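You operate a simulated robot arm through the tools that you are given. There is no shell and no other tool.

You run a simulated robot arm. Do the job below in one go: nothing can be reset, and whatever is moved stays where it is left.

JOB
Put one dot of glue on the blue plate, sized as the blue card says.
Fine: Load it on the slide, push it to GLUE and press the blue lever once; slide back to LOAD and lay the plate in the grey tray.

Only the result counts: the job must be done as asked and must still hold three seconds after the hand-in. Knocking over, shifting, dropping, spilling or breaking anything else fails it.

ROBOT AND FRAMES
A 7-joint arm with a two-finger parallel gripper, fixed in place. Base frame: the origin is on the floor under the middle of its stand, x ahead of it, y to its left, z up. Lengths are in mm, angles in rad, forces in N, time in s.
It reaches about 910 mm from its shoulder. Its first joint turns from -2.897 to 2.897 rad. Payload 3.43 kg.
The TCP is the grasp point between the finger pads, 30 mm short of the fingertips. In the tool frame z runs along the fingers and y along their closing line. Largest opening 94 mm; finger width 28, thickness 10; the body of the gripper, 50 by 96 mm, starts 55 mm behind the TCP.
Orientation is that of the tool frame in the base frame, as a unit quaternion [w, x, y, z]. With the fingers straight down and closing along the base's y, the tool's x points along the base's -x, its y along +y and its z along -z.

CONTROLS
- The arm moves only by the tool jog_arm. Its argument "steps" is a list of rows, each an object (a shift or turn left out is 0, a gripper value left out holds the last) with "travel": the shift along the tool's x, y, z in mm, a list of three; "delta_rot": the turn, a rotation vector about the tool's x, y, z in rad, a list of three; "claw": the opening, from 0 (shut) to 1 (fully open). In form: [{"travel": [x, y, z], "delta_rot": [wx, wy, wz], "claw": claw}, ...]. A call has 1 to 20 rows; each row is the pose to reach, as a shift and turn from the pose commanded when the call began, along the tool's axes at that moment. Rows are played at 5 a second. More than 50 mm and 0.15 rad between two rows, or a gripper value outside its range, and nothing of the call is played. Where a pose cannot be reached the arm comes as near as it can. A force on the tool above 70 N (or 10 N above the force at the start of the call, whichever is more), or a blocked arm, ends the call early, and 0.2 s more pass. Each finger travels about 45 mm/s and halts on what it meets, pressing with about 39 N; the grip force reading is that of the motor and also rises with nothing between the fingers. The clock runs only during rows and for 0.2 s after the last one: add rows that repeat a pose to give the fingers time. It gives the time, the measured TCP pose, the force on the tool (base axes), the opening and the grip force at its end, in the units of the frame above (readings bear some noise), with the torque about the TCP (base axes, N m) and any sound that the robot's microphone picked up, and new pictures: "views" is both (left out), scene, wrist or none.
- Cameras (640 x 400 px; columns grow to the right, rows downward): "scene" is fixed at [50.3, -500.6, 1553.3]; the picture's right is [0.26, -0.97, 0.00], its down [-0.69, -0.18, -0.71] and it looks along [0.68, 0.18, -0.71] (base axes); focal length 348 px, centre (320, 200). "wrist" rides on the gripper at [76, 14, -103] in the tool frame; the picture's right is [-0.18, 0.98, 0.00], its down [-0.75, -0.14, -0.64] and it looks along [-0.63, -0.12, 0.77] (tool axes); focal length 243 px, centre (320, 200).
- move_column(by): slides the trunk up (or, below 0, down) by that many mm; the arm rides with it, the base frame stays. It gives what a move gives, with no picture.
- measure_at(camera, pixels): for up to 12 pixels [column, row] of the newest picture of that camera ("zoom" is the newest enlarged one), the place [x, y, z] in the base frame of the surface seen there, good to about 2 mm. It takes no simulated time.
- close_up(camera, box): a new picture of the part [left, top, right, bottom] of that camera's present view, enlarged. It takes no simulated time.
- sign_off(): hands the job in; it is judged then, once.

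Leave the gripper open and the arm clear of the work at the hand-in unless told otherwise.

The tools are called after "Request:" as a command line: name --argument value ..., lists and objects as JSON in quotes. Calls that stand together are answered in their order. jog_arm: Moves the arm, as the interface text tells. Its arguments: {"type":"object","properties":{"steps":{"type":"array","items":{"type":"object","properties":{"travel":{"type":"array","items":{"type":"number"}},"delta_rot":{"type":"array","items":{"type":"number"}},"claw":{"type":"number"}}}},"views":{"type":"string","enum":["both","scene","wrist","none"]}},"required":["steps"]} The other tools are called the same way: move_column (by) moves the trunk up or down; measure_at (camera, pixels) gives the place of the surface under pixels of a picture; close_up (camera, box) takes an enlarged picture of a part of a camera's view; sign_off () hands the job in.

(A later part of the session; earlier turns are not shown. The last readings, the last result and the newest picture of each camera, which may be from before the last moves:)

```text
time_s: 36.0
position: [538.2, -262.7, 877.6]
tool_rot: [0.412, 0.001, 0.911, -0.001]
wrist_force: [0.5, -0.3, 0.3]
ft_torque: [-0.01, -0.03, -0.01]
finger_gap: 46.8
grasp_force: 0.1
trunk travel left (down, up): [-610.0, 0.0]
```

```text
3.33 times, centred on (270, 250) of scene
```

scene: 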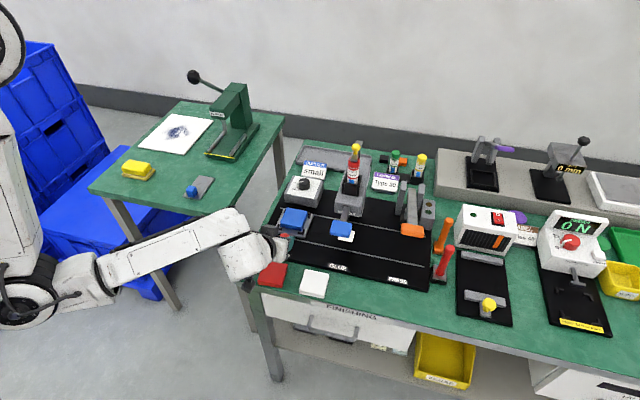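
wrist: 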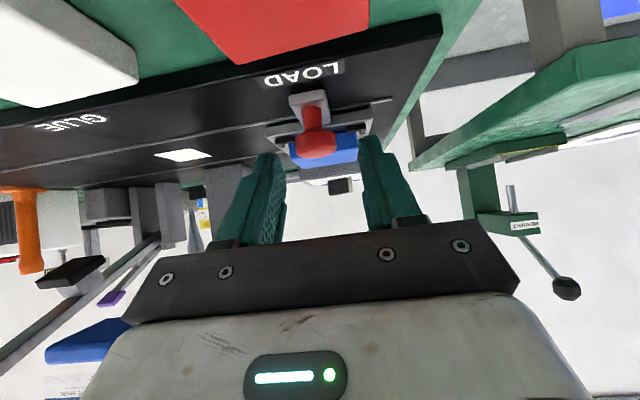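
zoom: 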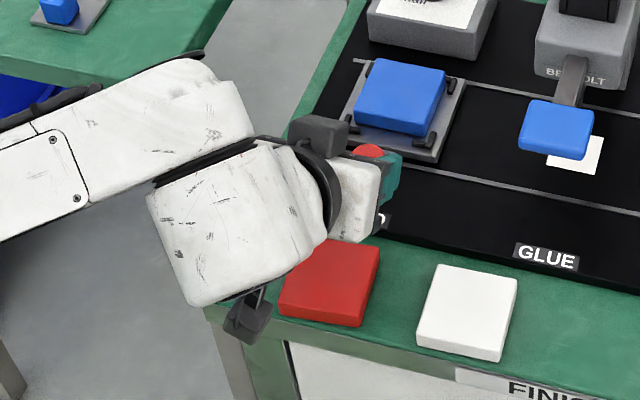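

There's a dark box on the upper side of the hand at about scene (269, 230) that I should account for near the lever. I'll measure it.

Request:
measure_at --camera "scene" --pixels '[[265, 228], [272, 228], [268, 233], [259, 229], [273, 234], [262, 235], [280, 240], [278, 247], [245, 345], [243, 285], [272, 243], [285, 250]]'

Request:
close_up --camera "scene" --box '[240, 210, 310, 270]'

```text
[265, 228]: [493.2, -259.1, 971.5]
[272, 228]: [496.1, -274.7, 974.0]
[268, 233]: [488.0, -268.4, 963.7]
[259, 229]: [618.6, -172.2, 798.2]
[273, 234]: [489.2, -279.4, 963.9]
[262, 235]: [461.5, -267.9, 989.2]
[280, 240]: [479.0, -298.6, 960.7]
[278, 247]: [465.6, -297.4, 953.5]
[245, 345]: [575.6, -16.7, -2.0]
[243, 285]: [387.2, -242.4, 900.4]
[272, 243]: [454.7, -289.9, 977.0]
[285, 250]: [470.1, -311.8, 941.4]
```

```text
6.67 times, centred on (275, 240) of scene
```

zoom: 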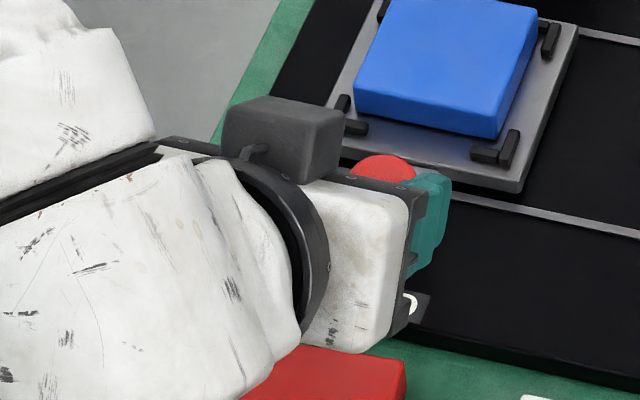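

The dark box sits on the upper side of the hand, where the lever pad would be. I'll measure its extents so I can choose a tilt that clears it.

Request:
measure_at --camera "zoom" --pixels '[[258, 102], [290, 108], [340, 116], [340, 160], [300, 170], [240, 110], [235, 140], [310, 130], [270, 140], [335, 140], [405, 180], [380, 178]]'

Request:
measure_at --camera "scene" --pixels '[[402, 230], [423, 233], [412, 236], [412, 225], [241, 280], [340, 222], [336, 234], [347, 240], [260, 285], [286, 285], [256, 283], [240, 290]]'

```text
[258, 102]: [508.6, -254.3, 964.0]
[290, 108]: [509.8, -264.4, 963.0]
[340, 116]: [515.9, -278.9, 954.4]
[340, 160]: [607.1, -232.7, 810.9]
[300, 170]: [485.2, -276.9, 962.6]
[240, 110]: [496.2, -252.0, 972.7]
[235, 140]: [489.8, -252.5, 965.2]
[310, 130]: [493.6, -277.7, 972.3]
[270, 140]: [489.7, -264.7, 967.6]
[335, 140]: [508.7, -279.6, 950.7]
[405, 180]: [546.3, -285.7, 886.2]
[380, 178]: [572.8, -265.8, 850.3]
```

```text
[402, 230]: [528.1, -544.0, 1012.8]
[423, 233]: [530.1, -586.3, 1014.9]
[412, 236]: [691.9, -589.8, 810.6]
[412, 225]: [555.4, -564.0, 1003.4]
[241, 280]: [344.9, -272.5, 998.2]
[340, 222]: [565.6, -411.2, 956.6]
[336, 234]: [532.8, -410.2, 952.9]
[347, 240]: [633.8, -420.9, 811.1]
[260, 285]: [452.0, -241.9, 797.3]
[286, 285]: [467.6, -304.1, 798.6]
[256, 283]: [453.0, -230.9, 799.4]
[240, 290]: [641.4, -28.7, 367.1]
```

The box's outer face is 46 mm off the hand axis. A tilt of 1.0 rad with the fingertips on the knob gives about 15 mm clearance to the lever pad, and the camera stays in front of the table edge (x ≈ 453). I'll tilt by another -0.15 rad and bring the open fingers around the knob at TCP (552, -263.5, 855).

Request:
jog_arm --steps '[{"delta_rot": [0, -0.075, 0]}, {"delta_rot": [0, -0.15, 0]}, {"travel": [3.8, -0.7, 12.8], "delta_rot": [0, -0.15, 0]}, {"travel": [7.65, -0.7, 25.6], "delta_rot": [0, -0.15, 0]}, {"travel": [7.65, -0.7, 25.6], "delta_rot": [0, -0.15, 0]}]' --views "both"

```text
time_s: 37.2
position: [551.0, -262.2, 854.5]
tool_rot: [0.479, 0.001, 0.878, -0.001]
wrist_force: [0.6, 0.0, 0.7]
ft_torque: [-0.04, 0.0, -0.01]
finger_gap: 47.5
grasp_force: 0.1
trunk travel left (down, up): [-610.0, 0.0]
```

scene: 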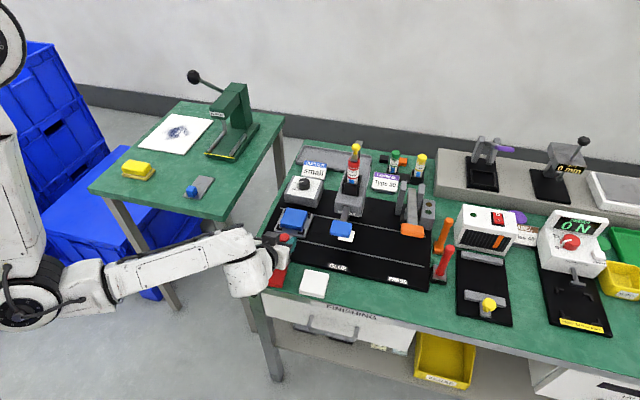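
wrist: 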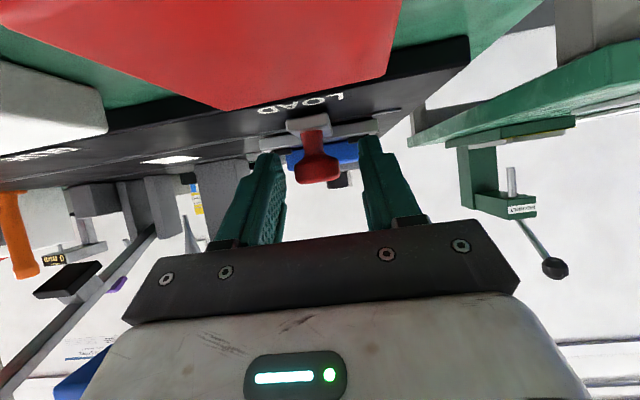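

The knob sits between the open fingers near (318, 165). I'll check the overlap before closing.

Request:
close_up --camera "wrist" --box '[240, 100, 400, 240]'

Request:
measure_at --camera "wrist" --pixels '[[318, 165], [300, 165], [336, 163], [318, 178], [318, 155], [314, 135], [275, 160], [365, 145], [268, 158], [310, 122], [200, 70], [350, 60]]'

Request:
close_up --camera "scene" --box '[220, 200, 320, 310]'

```text
2.86 times, centred on (320, 170) of wrist
```

zoom: 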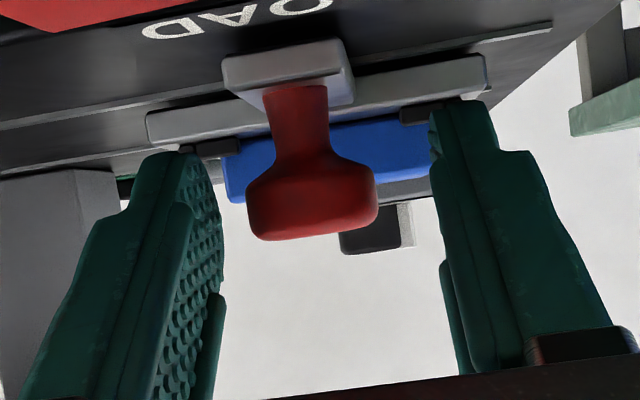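

```text
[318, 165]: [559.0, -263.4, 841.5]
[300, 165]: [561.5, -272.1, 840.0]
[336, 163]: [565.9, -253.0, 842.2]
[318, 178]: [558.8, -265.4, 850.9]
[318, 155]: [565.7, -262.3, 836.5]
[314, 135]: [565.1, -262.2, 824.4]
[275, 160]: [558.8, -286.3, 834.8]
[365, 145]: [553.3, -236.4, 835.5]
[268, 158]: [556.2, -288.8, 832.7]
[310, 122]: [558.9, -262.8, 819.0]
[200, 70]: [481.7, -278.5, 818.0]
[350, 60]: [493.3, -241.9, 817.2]
```

```text
3.64 times, centred on (270, 255) of scene
```

zoom: 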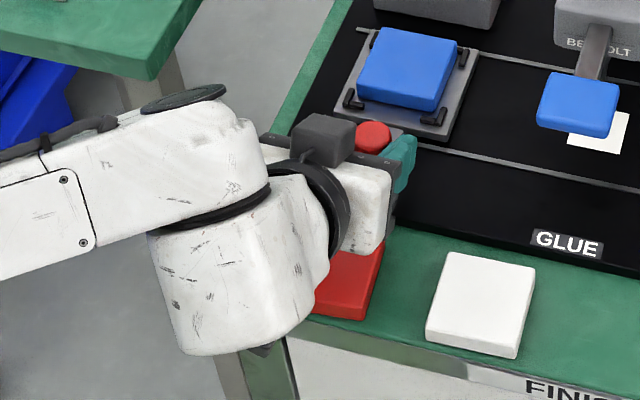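

The knob is well inside the pad area. I'll close on it.

Request:
jog_arm --steps '[{"claw": 0.35}, {"claw": 0.25}, {"claw": 0.2}, {"claw": 0.2}]' --views "wrist"

```text
time_s: 38.2
position: [550.1, -264.7, 855.6]
tool_rot: [0.48, 0.001, 0.878, -0.002]
wrist_force: [2.2, -17.0, -2.3]
ft_torque: [-0.23, -0.03, -0.45]
finger_gap: 27.4
grasp_force: 45.0
trunk travel left (down, up): [-610.0, 0.0]
```

wrist: 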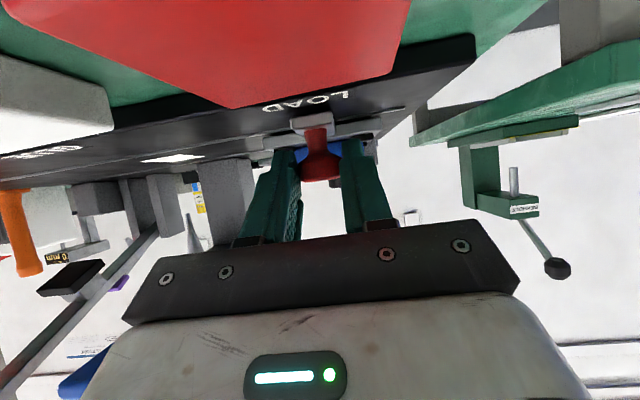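

Gripped (gap 27.4). I'll slide the carriage the first 100 mm toward GLUE, at 50 mm/s.

Request:
jog_arm --steps '[{"travel": [0, -10, 0]}, {"travel": [0, -20, 0]}, {"travel": [0, -30, 0]}, {"travel": [0, -40, 0]}, {"travel": [0, -50, 0]}, {"travel": [0, -60, 0]}, {"travel": [0, -70, 0]}, {"travel": [0, -80, 0]}, {"travel": [0, -90, 0]}, {"travel": [0, -100, 0]}, {"travel": [0, -100, 0]}]' --views "both"

```text
time_s: 40.6
position: [549.6, -363.2, 855.1]
tool_rot: [0.48, 0.001, 0.877, 0.001]
wrist_force: [-6.3, 0.3, 3.3]
ft_torque: [-0.02, -0.5, -0.02]
finger_gap: 27.7
grasp_force: 45.0
trunk travel left (down, up): [-610.0, 0.0]
```

scene: 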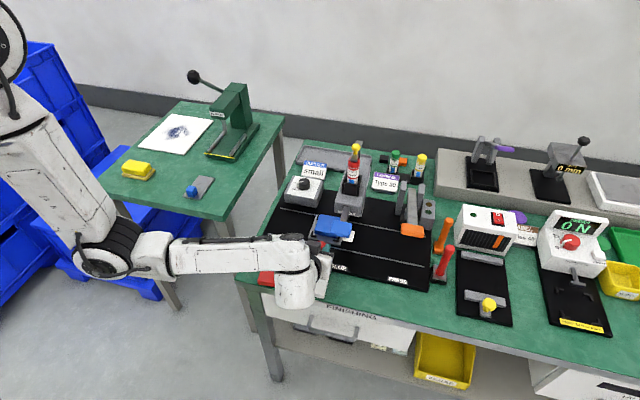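
wrist: 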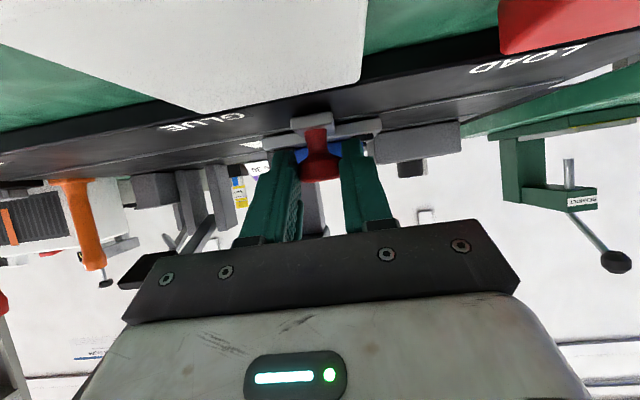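

It slides freely. I'll check the gap between the hand and the lever pad before continuing.

Request:
close_up --camera "scene" --box '[270, 200, 380, 300]'

Request:
measure_at --camera "scene" --pixels '[[318, 243], [312, 248], [325, 245], [320, 252], [330, 230], [350, 230], [332, 237], [345, 240], [338, 222], [325, 222]]'

```text
4.00 times, centred on (325, 250) of scene
```

zoom: 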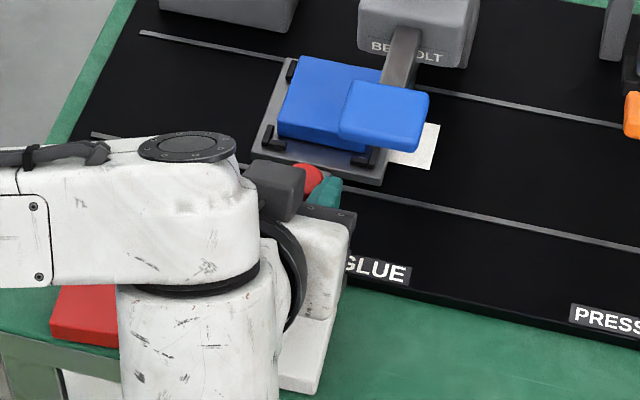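

```text
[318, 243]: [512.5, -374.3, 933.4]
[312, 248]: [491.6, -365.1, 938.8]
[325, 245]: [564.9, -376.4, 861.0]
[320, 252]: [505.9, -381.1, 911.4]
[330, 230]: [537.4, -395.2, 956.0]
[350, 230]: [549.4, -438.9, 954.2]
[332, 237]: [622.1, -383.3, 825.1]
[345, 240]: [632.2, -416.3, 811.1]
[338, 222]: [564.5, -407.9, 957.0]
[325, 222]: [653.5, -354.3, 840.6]
```

The dark box clears the pad by about 15 mm, as planned. I'll slide the remaining ~50 mm slowly.

Request:
jog_arm --steps '[{"travel": [0, -8, 0]}, {"travel": [0, -16, 0]}, {"travel": [0, -24, 0]}, {"travel": [0, -32, 0]}, {"travel": [0, -40, 0]}, {"travel": [0, -46, 0]}, {"travel": [0, -50, 0]}, {"travel": [0, -50, 0]}]' --views "both"

```text
time_s: 42.4
position: [550.6, -412.6, 855.3]
tool_rot: [0.479, 0.002, 0.878, 0.0]
wrist_force: [-12.7, -5.6, -6.2]
ft_torque: [-0.1, -0.66, -0.18]
finger_gap: 27.3
grasp_force: 45.0
trunk travel left (down, up): [-610.0, 0.0]
```

scene: 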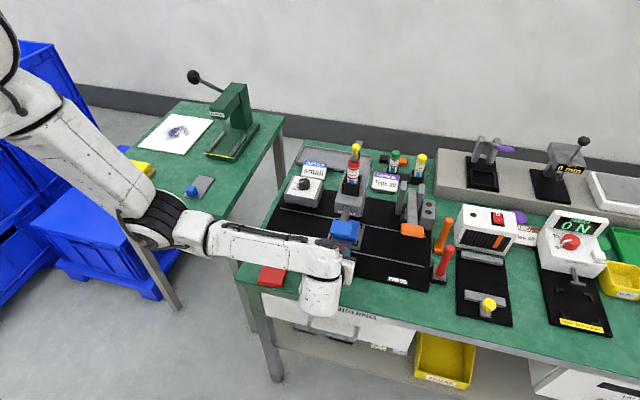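
wrist: 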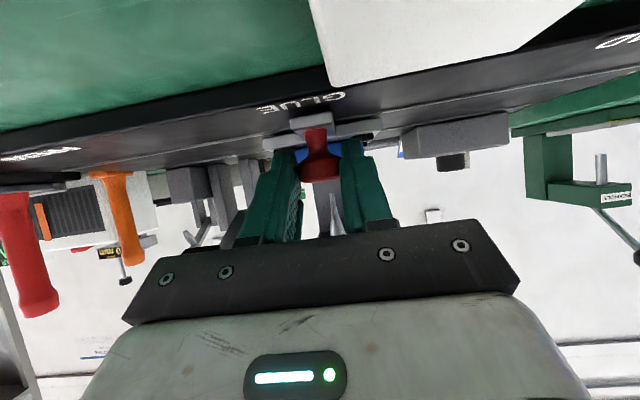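

The carriage is near GLUE. I'll measure the plate and carriage against the nozzle (y ≈ -415.5).

Request:
close_up --camera "scene" --box '[310, 195, 390, 265]'

Request:
close_up --camera "wrist" --box '[240, 80, 400, 240]'

Request:
measure_at --camera "wrist" --pixels '[[318, 160], [302, 165], [337, 160], [315, 132], [296, 125], [342, 118], [266, 140], [380, 127], [334, 200], [338, 225], [332, 190], [330, 210]]'

```text
5.71 times, centred on (350, 230) of scene
```

zoom: 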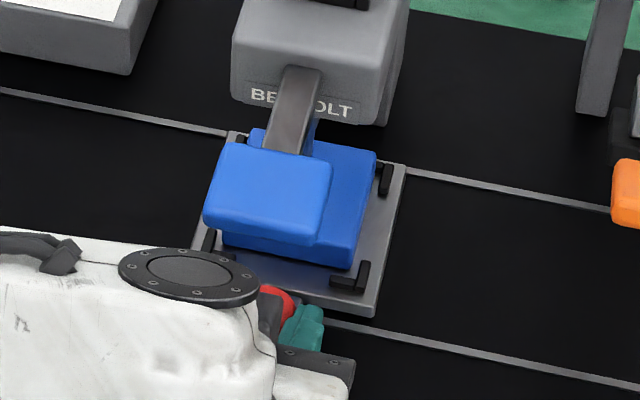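

```text
2.50 times, centred on (320, 160) of wrist
```

zoom: 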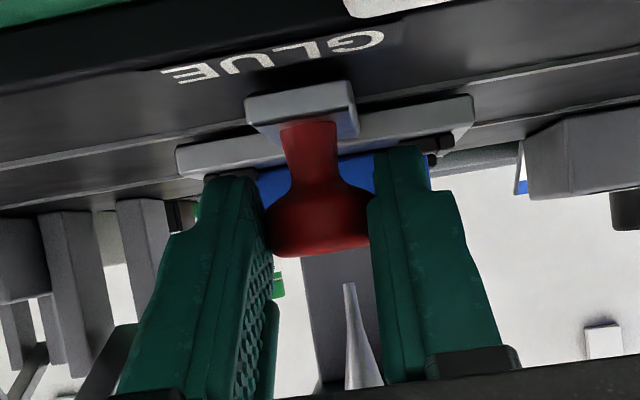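

```text
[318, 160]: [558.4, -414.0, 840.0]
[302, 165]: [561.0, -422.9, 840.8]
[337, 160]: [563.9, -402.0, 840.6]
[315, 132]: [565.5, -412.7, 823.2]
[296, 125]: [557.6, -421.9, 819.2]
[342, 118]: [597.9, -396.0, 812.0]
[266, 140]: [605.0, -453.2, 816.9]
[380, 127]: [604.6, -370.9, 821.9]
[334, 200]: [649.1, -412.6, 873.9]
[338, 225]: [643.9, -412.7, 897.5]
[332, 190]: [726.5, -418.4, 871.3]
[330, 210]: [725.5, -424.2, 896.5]
```

The knob is at y ≈ -413.5, the carriage moved 149.7 mm, and the nozzle is seen at y ≈ -413 to -415, so the plate centre is under it. I'll open the fingers and back off along the hand axis, away from the lever.

Request:
jog_arm --steps '[{"claw": 0.4}, {"claw": 0.5}, {"claw": 0.5}, {"travel": [0, 0, -20], "claw": 0.5}, {"travel": [0, 0, -45], "claw": 0.5}, {"travel": [0, 0, -75], "claw": 0.5}, {"travel": [0, 0, -75], "claw": 0.5}]' --views "both"

```text
time_s: 44.0
position: [489.4, -415.3, 896.6]
tool_rot: [0.48, 0.001, 0.877, 0.0]
wrist_force: [0.5, -0.8, -1.1]
ft_torque: [0.03, 0.0, 0.01]
finger_gap: 47.0
grasp_force: 0.2
trunk travel left (down, up): [-610.0, 0.0]
```

scene: 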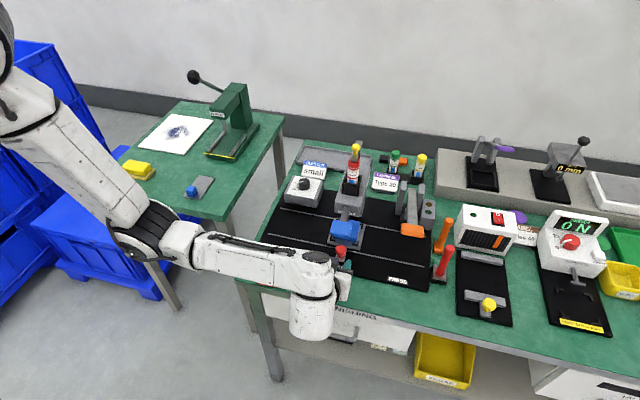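
wrist: 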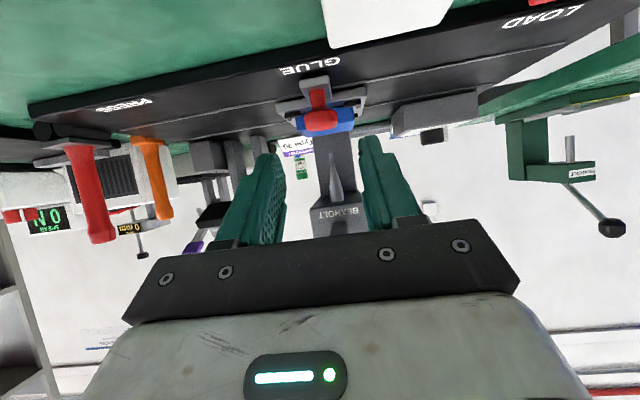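

I'll double-check the centering of the plate, knob and nozzle from this frontal view.

Request:
close_up --camera "wrist" --box '[270, 60, 390, 240]'

Request:
measure_at --camera "wrist" --pixels '[[335, 165], [335, 158], [336, 180], [337, 190], [302, 120], [353, 115], [321, 122], [279, 103], [366, 92], [308, 122], [334, 120], [325, 133]]'

Request:
measure_at --camera "scene" --pixels '[[341, 248], [334, 250], [348, 250], [376, 250], [372, 222], [356, 246], [372, 239], [366, 252]]'

```text
2.22 times, centred on (330, 150) of wrist
```

zoom: 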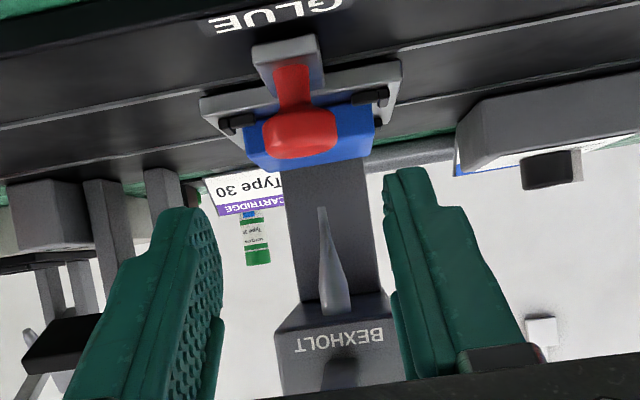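

```text
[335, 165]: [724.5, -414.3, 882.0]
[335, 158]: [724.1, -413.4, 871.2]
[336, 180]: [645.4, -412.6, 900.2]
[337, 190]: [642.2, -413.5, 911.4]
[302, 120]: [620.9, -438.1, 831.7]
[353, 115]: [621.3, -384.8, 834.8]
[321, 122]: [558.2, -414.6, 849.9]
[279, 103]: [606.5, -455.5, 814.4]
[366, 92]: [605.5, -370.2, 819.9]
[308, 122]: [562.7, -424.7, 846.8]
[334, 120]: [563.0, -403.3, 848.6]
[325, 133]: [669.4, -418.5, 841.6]
```

```text
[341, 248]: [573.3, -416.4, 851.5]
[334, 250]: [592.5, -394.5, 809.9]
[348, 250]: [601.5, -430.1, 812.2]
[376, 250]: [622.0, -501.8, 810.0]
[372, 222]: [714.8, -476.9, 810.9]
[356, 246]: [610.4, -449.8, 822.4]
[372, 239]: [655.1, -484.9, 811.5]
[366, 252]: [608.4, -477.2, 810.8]
```

Carriage, knob and nozzle all sit within about 1–2 mm of y = -413.5. Next I'll rise in front of the lever, reduce the tilt to 0.4 rad and close the fingers for pressing.

Request:
jog_arm --steps '[{"travel": [-8.7, 0, -23.4], "delta_rot": [0, 0.1, 0], "claw": 0.3}, {"travel": [-30.2, 0, -45.5], "delta_rot": [0, 0.22, 0], "claw": 0.1}, {"travel": [-59.7, 0, -64.3], "delta_rot": [0, 0.35, 0], "claw": 0.0}, {"travel": [-89.2, 0, -83.2], "delta_rot": [0, 0.48, 0], "claw": 0.0}, {"travel": [-119.7, 0, -100.4], "delta_rot": [0, 0.6, 0], "claw": 0.0}, {"travel": [-119.7, 0, -100.4], "delta_rot": [0, 0.6, 0], "claw": 0.0}]' --views "both"

```text
time_s: 45.6
position: [465.0, -432.0, 1072.1]
tool_rot: [0.23, 0.028, 0.972, -0.023]
wrist_force: [-0.8, 0.4, -1.1]
ft_torque: [-0.01, 0.03, 0.01]
finger_gap: 0.1
grasp_force: 33.2
out of reach, approached as far as the arm can: row 4, 5
trunk travel left (down, up): [-610.0, 0.0]
stopped in row 6: the arm was blocked; the commanded pose is now the measured one
```

scene: 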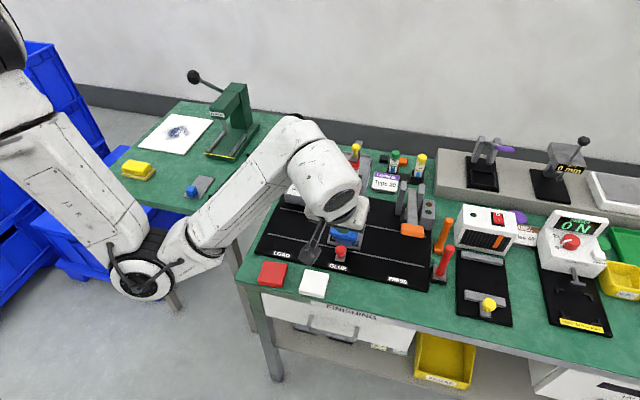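
wrist: 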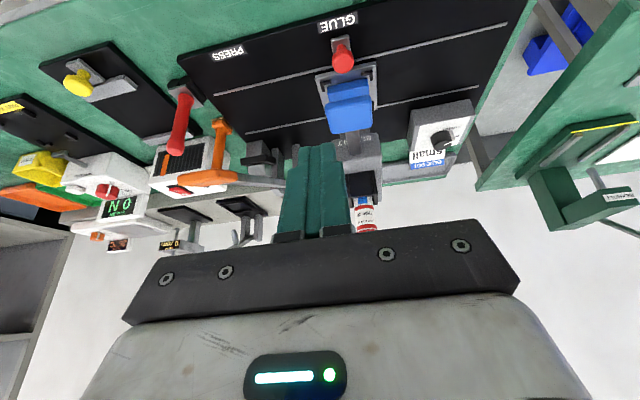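

The arm met a joint limit close to its shoulder, but touched nothing (forces near zero). The press position is farther out and lower, so I'll correct the small twist and move to a standoff above the pad at TCP (530, -416, 1030).

Request:
jog_arm --steps '[{"travel": [-13, 5, 22], "delta_rot": [-0.02, 0, -0.015]}, {"travel": [-26, 11, 44], "delta_rot": [-0.04, 0, -0.03]}, {"travel": [-39.3, 16, 66.6], "delta_rot": [-0.058, 0, -0.044]}, {"travel": [-39.3, 16, 66.6], "delta_rot": [-0.058, 0, -0.044]}]' --views "both"

```text
time_s: 46.6
position: [529.7, -420.7, 1029.1]
tool_rot: [0.23, -0.001, 0.973, 0.0]
wrist_force: [-0.1, 0.0, 0.1]
ft_torque: [0.01, 0.01, -0.02]
finger_gap: 0.0
grasp_force: 32.9
trunk travel left (down, up): [-610.0, 0.0]
```

scene: 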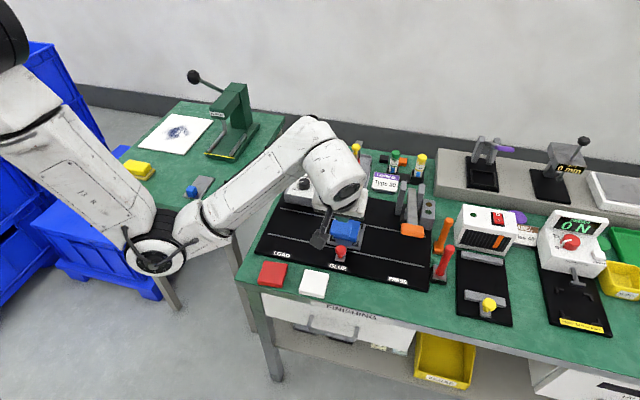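
wrist: 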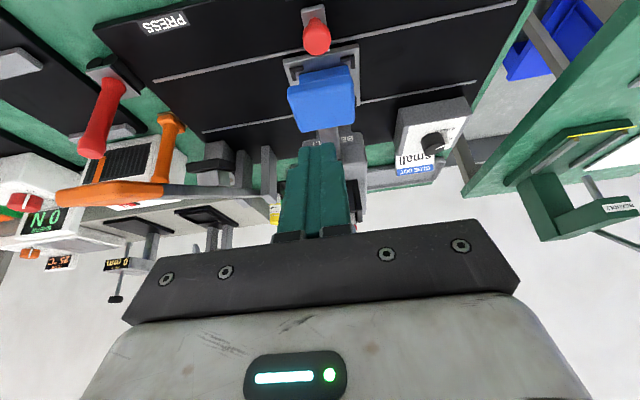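

Recovered cleanly. I'll measure the lever pad from this view to place the fingertips on it.

Request:
measure_at --camera "wrist" --pixels '[[292, 92], [345, 75], [353, 112], [303, 125], [322, 100], [310, 90], [335, 105], [328, 130], [316, 150], [300, 158], [325, 160], [345, 70]]'

Request:
close_up --camera "wrist" --box '[250, 30, 400, 240]'

Request:
close_up --camera "scene" --box '[280, 120, 400, 280]'

```text
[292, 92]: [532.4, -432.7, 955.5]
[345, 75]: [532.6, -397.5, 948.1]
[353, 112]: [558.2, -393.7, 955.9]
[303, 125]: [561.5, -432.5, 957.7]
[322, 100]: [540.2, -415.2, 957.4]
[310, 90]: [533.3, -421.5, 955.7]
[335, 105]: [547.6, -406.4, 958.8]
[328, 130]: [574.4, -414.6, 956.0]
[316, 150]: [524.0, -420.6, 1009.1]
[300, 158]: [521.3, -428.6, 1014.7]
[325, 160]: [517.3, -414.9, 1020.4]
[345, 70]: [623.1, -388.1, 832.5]
```

```text
1.90 times, centred on (325, 135) of wrist
```

zoom: 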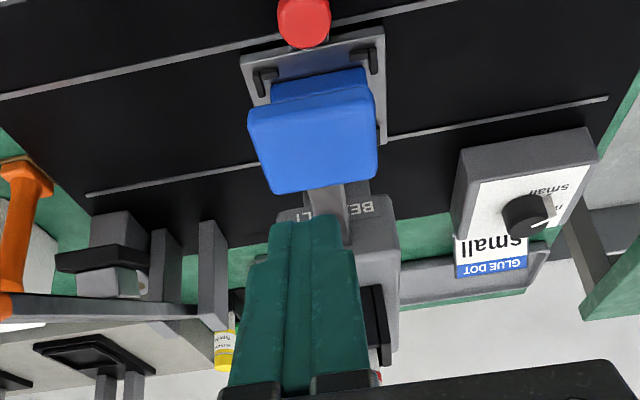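

```text
2.50 times, centred on (340, 200) of scene
```

zoom: 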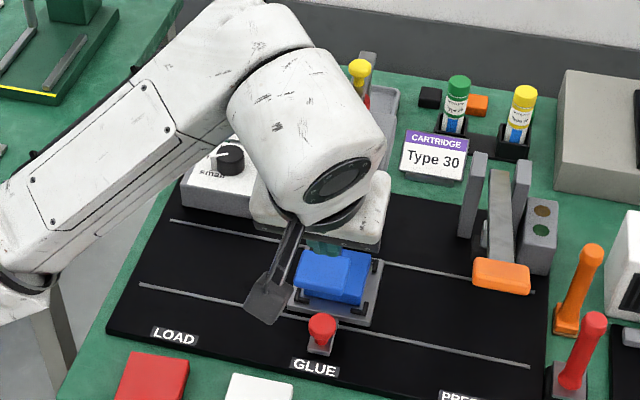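

The pad is centred at (552, -415), top z 957. I'll hover the closed fingertips just above it, at TCP (546, -415.5, 998).

Request:
jog_arm --steps '[{"travel": [-0.8, 2.5, 17]}, {"travel": [-0.8, 5, 34.6]}, {"travel": [-0.8, 5, 34.6]}]' --views "both"

```text
time_s: 47.4
position: [546.8, -416.2, 998.6]
tool_rot: [0.231, 0.0, 0.973, 0.001]
wrist_force: [0.3, 0.3, -0.4]
ft_torque: [0.0, 0.01, 0.02]
finger_gap: 0.0
grasp_force: 33.1
trunk travel left (down, up): [-610.0, 0.0]
```

scene: 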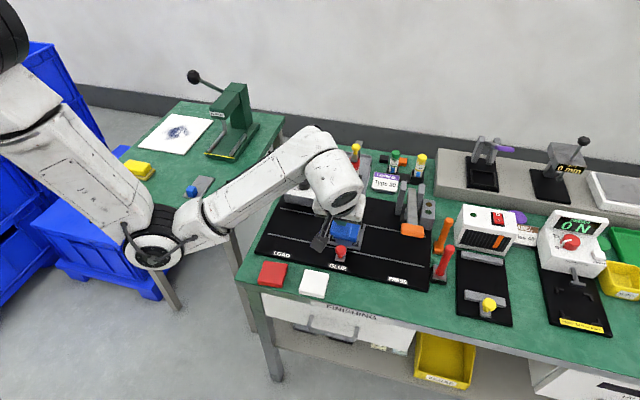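
wrist: 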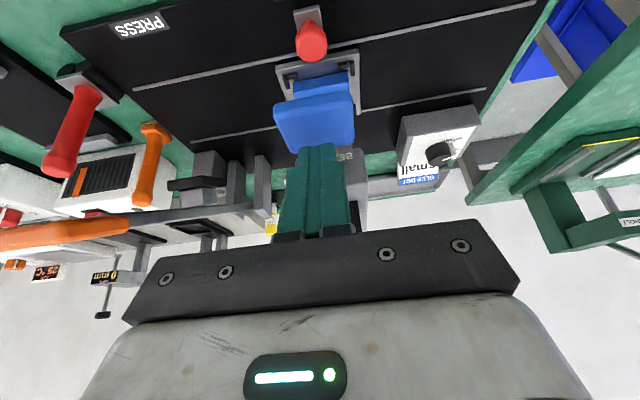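

The fingertips are about 8 mm above the pad. I'll start pressing straight down: 20 mm in 4 mm rows, watching force and sound.

Request:
jog_arm --steps '[{"travel": [1.8, 0, 3.6]}, {"travel": [3.6, 0, 7.2]}, {"travel": [5.4, 0, 10.7]}, {"travel": [7.2, 0, 14.3]}, {"travel": [8.9, 0, 17.9]}]' --views "both"

```text
time_s: 48.6
position: [546.5, -416.8, 978.1]
tool_rot: [0.231, 0.0, 0.973, 0.0]
wrist_force: [0.5, 0.3, 1.8]
ft_torque: [-0.02, -0.04, 0.01]
finger_gap: 0.1
grasp_force: 33.2
trunk travel left (down, up): [-610.0, 0.0]
```

scene: 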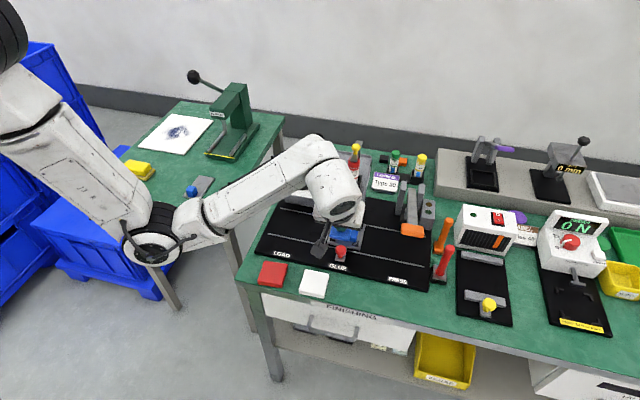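
wrist: 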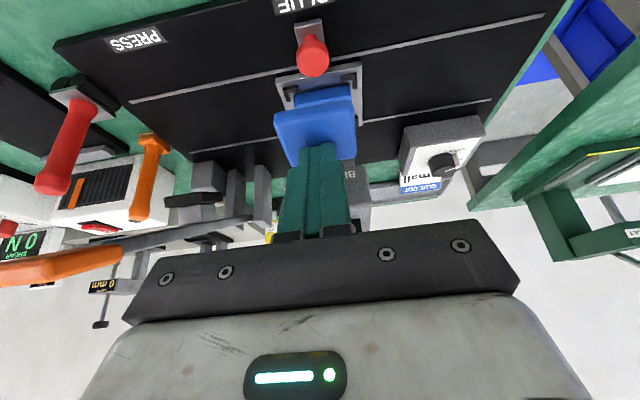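

A light contact force (about 2 N) shows the pad is moving. I'll check the pad height and keep pressing.

Request:
measure_at --camera "wrist" --pixels '[[285, 120], [300, 130], [340, 120], [350, 130], [315, 115], [300, 155], [355, 145]]'

Request:
jog_arm --steps '[{"travel": [1.8, 0, 3.6]}, {"travel": [3.6, 0, 7.2]}, {"travel": [5.4, 0, 10.7]}, {"travel": [7.2, 0, 14.3]}]' --views "both"

```text
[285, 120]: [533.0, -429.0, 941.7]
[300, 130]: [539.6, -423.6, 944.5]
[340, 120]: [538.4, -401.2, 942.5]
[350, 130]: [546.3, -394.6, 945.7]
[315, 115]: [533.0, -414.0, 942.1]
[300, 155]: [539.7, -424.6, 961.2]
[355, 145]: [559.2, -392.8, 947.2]
```

```text
time_s: 49.6
position: [547.9, -417.6, 963.5]
tool_rot: [0.231, -0.001, 0.973, 0.001]
wrist_force: [1.2, 2.0, 2.8]
ft_torque: [0.03, -0.08, 0.02]
finger_gap: 0.1
grasp_force: 33.2
trunk travel left (down, up): [-610.0, 0.0]
```

scene: 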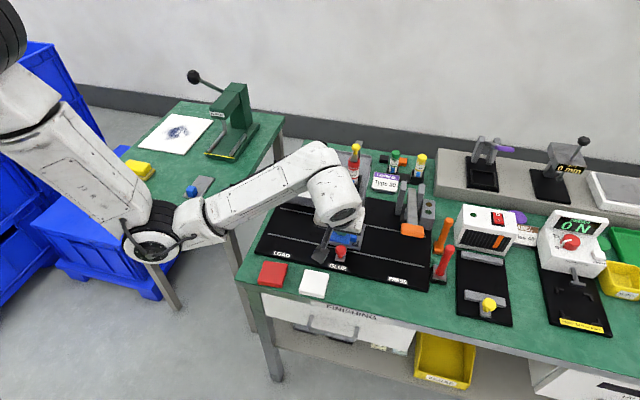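
wrist: 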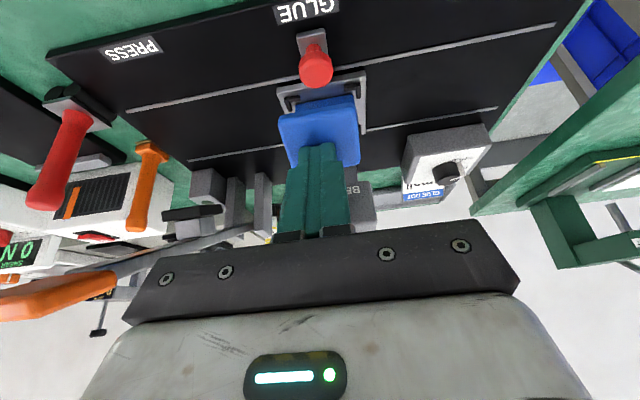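

The pad is about 27 mm down and still soft. I'll keep pressing.

Request:
jog_arm --steps '[{"travel": [1.8, 0, 3.6]}, {"travel": [3.6, 0, 7.2]}, {"travel": [5.4, 0, 10.7]}]' --views "both"

```text
time_s: 50.4
position: [546.1, -419.2, 960.6]
tool_rot: [0.233, -0.002, 0.972, -0.006]
wrist_force: [-15.2, 23.0, 41.9]
ft_torque: [0.82, 0.48, 0.07]
finger_gap: 0.0
grasp_force: 33.2
trunk travel left (down, up): [-610.0, 0.0]
stopped in row 3: the force on the tool passed its limit at 74 N (the readings are from after the stop); the commanded pose is now the measured one
```

scene: 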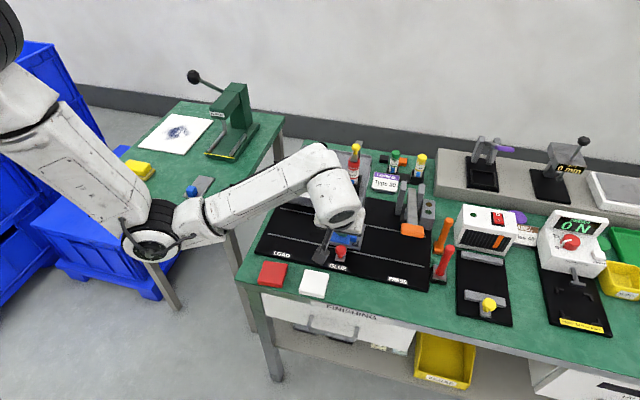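
wrist: 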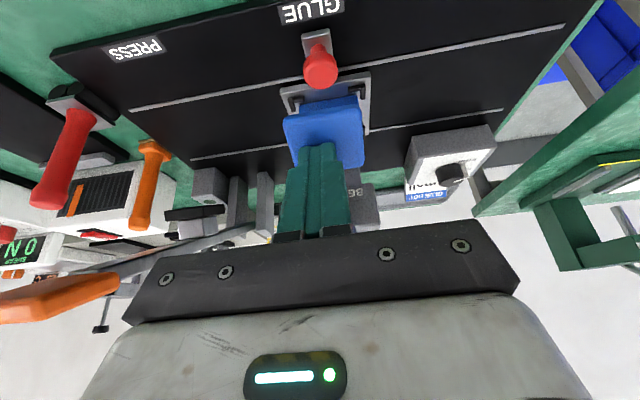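

The lever hit its hard stop (74 N, pad about 30 mm down), so that is one full press. I'll now lift straight off in one motion and let the lever spring back.

Request:
jog_arm --steps '[{"travel": [-3.6, 0, -7.2]}, {"travel": [-10.7, 0, -21.5]}, {"travel": [-21, 0, -42]}, {"travel": [-33, 0, -66]}, {"travel": [-33, 0, -66]}]' --views "both"

```text
time_s: 51.6
position: [548.3, -420.2, 1031.5]
tool_rot: [0.233, -0.002, 0.972, -0.004]
wrist_force: [0.0, -0.4, -0.5]
ft_torque: [0.03, 0.0, -0.02]
finger_gap: 0.1
grasp_force: 33.0
trunk travel left (down, up): [-610.0, 0.0]
```

scene: 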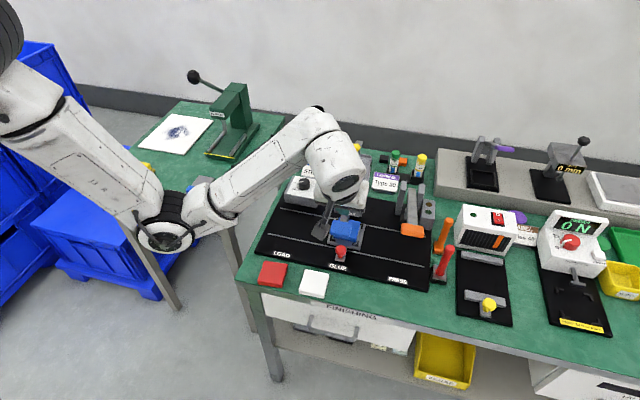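
wrist: 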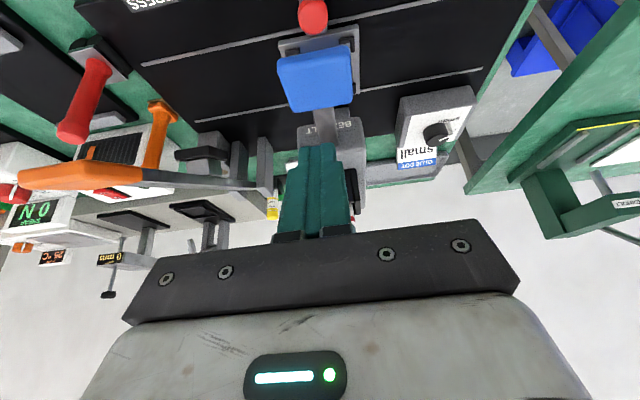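

The lever is back up. I'll look at the plate for the dot as far as it is visible, and check the dial.

Request:
close_up --camera "scene" --box '[310, 200, 390, 270]'

Request:
measure_at --camera "wrist" --pixels '[[282, 60], [345, 50], [352, 88], [290, 105], [320, 75], [312, 20], [285, 45], [357, 35]]'

Request:
close_up --camera "wrist" --box '[250, 0, 490, 200]'

```text
5.71 times, centred on (350, 235) of scene
```

zoom: 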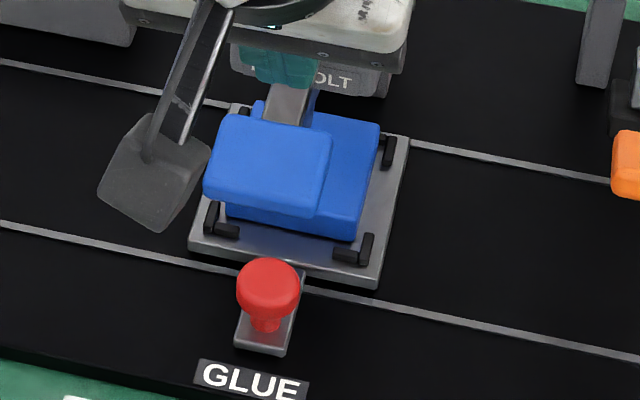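

```text
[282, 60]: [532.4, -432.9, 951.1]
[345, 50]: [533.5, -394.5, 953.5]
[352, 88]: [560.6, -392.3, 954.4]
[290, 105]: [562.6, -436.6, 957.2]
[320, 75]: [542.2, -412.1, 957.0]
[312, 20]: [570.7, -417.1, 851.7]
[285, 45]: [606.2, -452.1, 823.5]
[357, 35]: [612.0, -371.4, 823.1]
```

```text
2.00 times, centred on (370, 100) of wrist
```

zoom: 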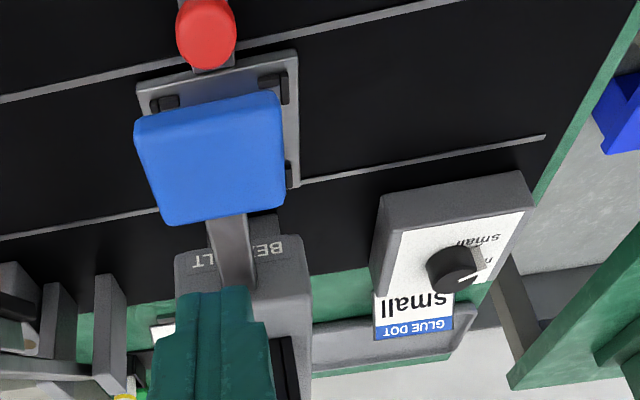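

The lever has sprung back to z 957, and the dot is hidden behind the pad from here. I'll go back down in front of the knob (tilt 1.0) by a safe path and look under the lever.

Request:
jog_arm --steps '[{"travel": [30.4, 3.2, -2.6], "delta_rot": [0, -0.06, 0], "claw": 0.0}, {"travel": [61.8, 4.2, 3.9], "delta_rot": [0, -0.16, 0], "claw": 0.0}, {"travel": [87.9, 5.2, 26.6], "delta_rot": [0, -0.29, 0], "claw": 0.2}, {"travel": [106.4, 6, 54.1], "delta_rot": [0, -0.42, 0], "claw": 0.4}, {"travel": [116, 6, 88.5], "delta_rot": [0, -0.53, 0], "claw": 0.5}, {"travel": [116, 6, 88.5], "delta_rot": [0, -0.53, 0], "claw": 0.5}]' --views "both"

```text
time_s: 53.0
position: [484.7, -414.7, 898.9]
tool_rot: [0.48, -0.003, 0.877, -0.004]
wrist_force: [-0.2, 0.4, -0.5]
ft_torque: [0.02, 0.0, -0.02]
finger_gap: 47.2
grasp_force: 0.1
trunk travel left (down, up): [-610.0, 0.0]
```

scene: 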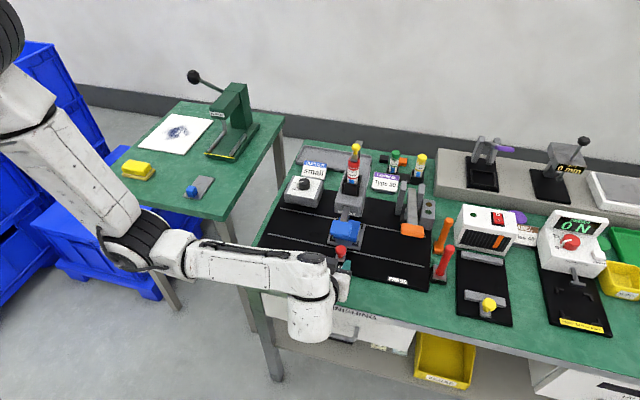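
wrist: 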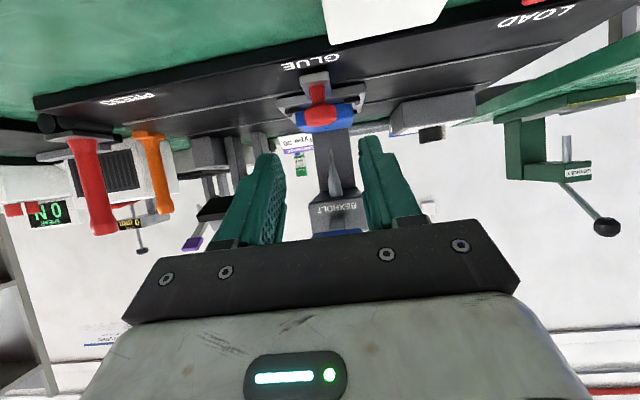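

Request:
close_up --camera "wrist" --box '[270, 65, 390, 215]'

Request:
close_up --camera "scene" --box '[310, 200, 390, 270]'

```text
2.67 times, centred on (330, 140) of wrist
```

zoom: 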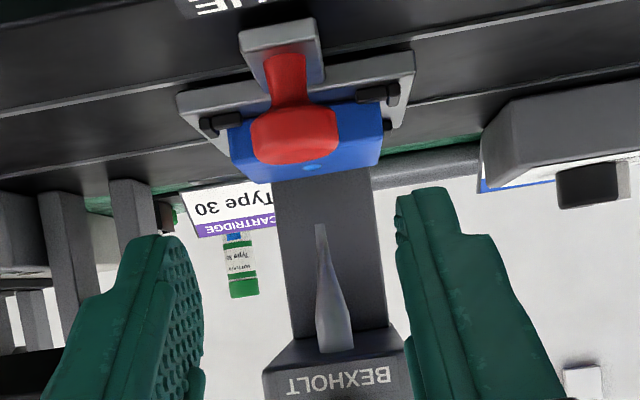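

```text
5.71 times, centred on (350, 235) of scene
```

zoom: 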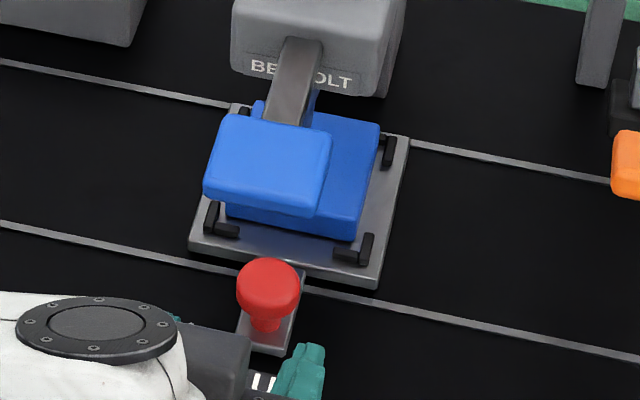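

A small light spot of glue is visible on the plate at zoom (311, 167), right under the nozzle. Now I'll move forward along the hand axis to grip the red knob again.

Request:
jog_arm --steps '[{"travel": [0.3, 0.7, 25], "claw": 0.5}, {"travel": [0.6, 0.7, 50], "claw": 0.5}, {"travel": [1.0, 0.7, 78], "claw": 0.5}, {"travel": [1.0, 0.7, 78], "claw": 0.5}]' --views "both"

```text
time_s: 54.0
position: [547.4, -414.9, 854.9]
tool_rot: [0.48, -0.003, 0.877, -0.003]
wrist_force: [0.6, 0.7, -0.3]
ft_torque: [-0.02, 0.0, -0.02]
finger_gap: 47.0
grasp_force: 0.1
trunk travel left (down, up): [-610.0, 0.0]
```

scene: 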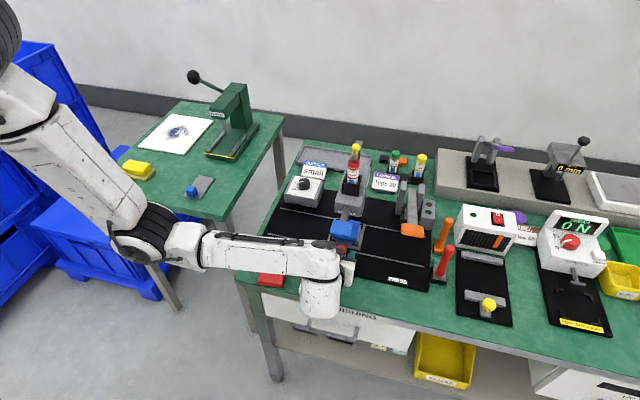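
wrist: 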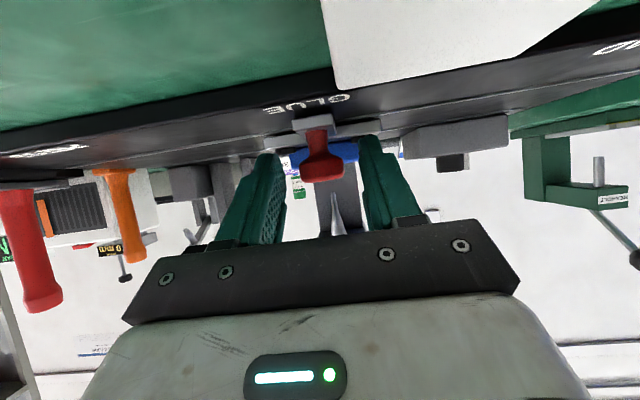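

The knob is between the fingers at about (322, 165). I'll nudge forward 2 mm and close.

Request:
jog_arm --steps '[{"travel": [0.8, 0.8, 2.5], "claw": 0.35}, {"travel": [0.8, 0.8, 2.5], "claw": 0.25}, {"travel": [0.8, 0.8, 2.5], "claw": 0.2}, {"travel": [0.8, 0.8, 2.5], "claw": 0.2}]' --views "wrist"

```text
time_s: 55.0
position: [550.6, -413.9, 852.8]
tool_rot: [0.48, -0.002, 0.877, -0.004]
wrist_force: [1.3, -2.5, 0.6]
ft_torque: [-0.03, 0.03, -0.05]
finger_gap: 27.4
grasp_force: 45.0
trunk travel left (down, up): [-610.0, 0.0]
```

wrist: 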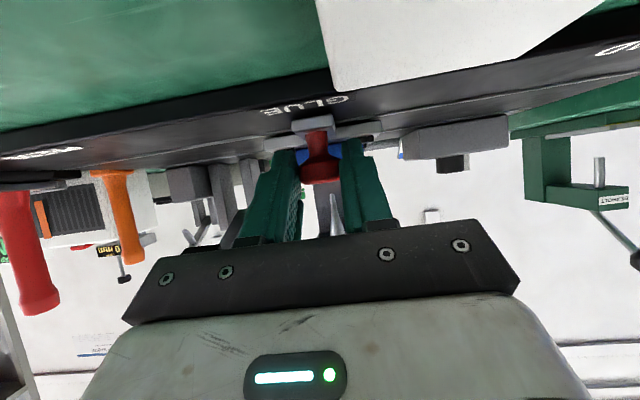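

Gripped. I'll slide back toward LOAD, 130 mm first.

Request:
jog_arm --steps '[{"travel": [0, 10, 0]}, {"travel": [0, 20, 0]}, {"travel": [0, 30, 0]}, {"travel": [0, 40, 0]}, {"travel": [0, 50, 0]}, {"travel": [0, 60, 0]}, {"travel": [0, 70, 0]}, {"travel": [0, 80, 0]}, {"travel": [0, 90, 0]}, {"travel": [0, 100, 0]}, {"travel": [0, 110, 0]}, {"travel": [0, 120, 0]}, {"travel": [0, 130, 0]}, {"travel": [0, 130, 0]}]' --views "both"

```text
time_s: 58.0
position: [550.7, -283.6, 852.2]
tool_rot: [0.479, -0.001, 0.878, -0.005]
wrist_force: [-36.7, 0.2, 8.5]
ft_torque: [-0.02, 0.27, -0.01]
finger_gap: 27.5
grasp_force: 44.9
trunk travel left (down, up): [-610.0, 0.0]
```

scene: 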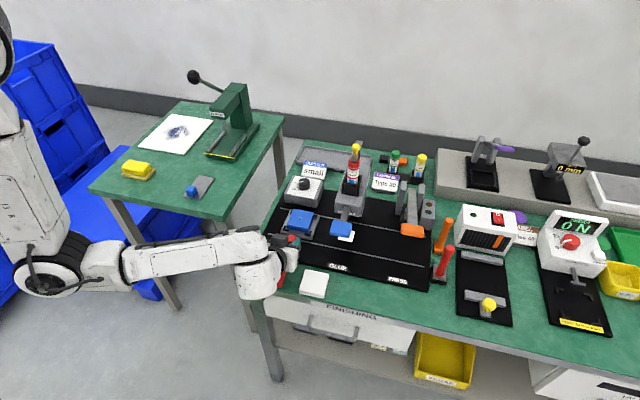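
wrist: 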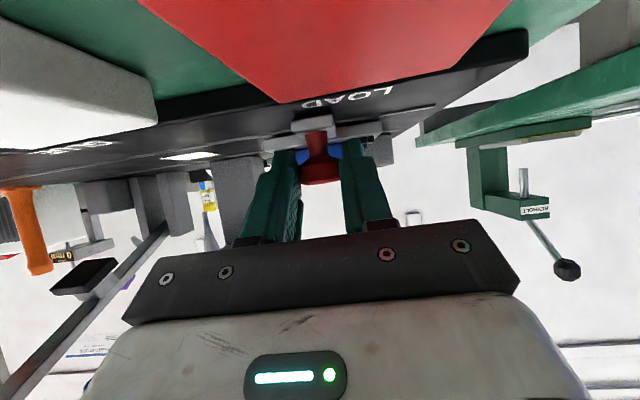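

A -37 N x-force has built up, so I'll relax about 2.5 mm toward -x and finish the last ~19 mm to LOAD slowly.

Request:
jog_arm --steps '[{"travel": [1.3, 0, -2.1]}, {"travel": [1.3, 5, -2.1]}, {"travel": [1.3, 10, -2.1]}, {"travel": [1.3, 14, -2.1]}, {"travel": [1.3, 17, -2.1]}, {"travel": [1.3, 19.5, -2.1]}, {"travel": [1.3, 19.5, -2.1]}]' --views "both"

```text
time_s: 59.6
position: [551.4, -265.3, 853.9]
tool_rot: [0.48, -0.001, 0.877, -0.005]
wrist_force: [-1.5, -6.3, -8.1]
ft_torque: [-0.18, -0.07, -0.11]
finger_gap: 27.4
grasp_force: 44.5
trunk travel left (down, up): [-610.0, 0.0]
```

scene: 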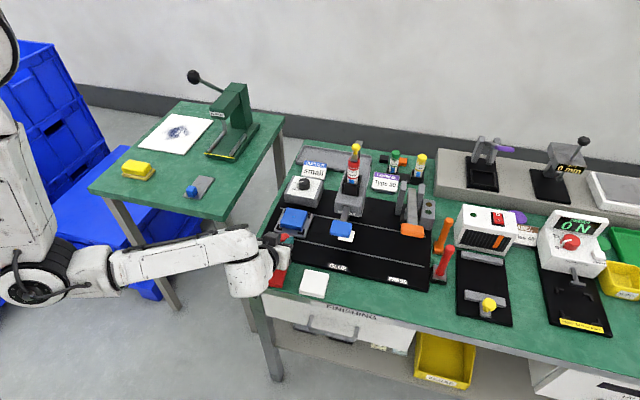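
wrist: 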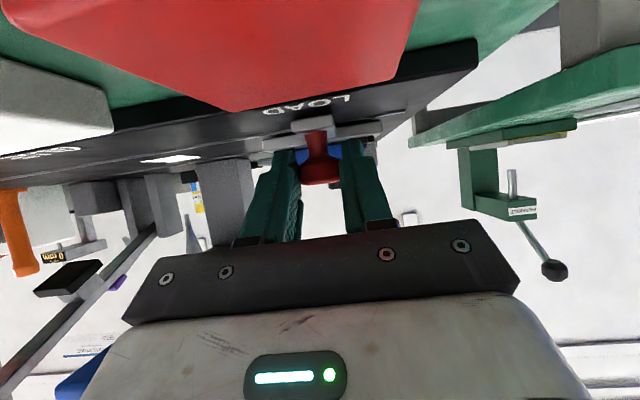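

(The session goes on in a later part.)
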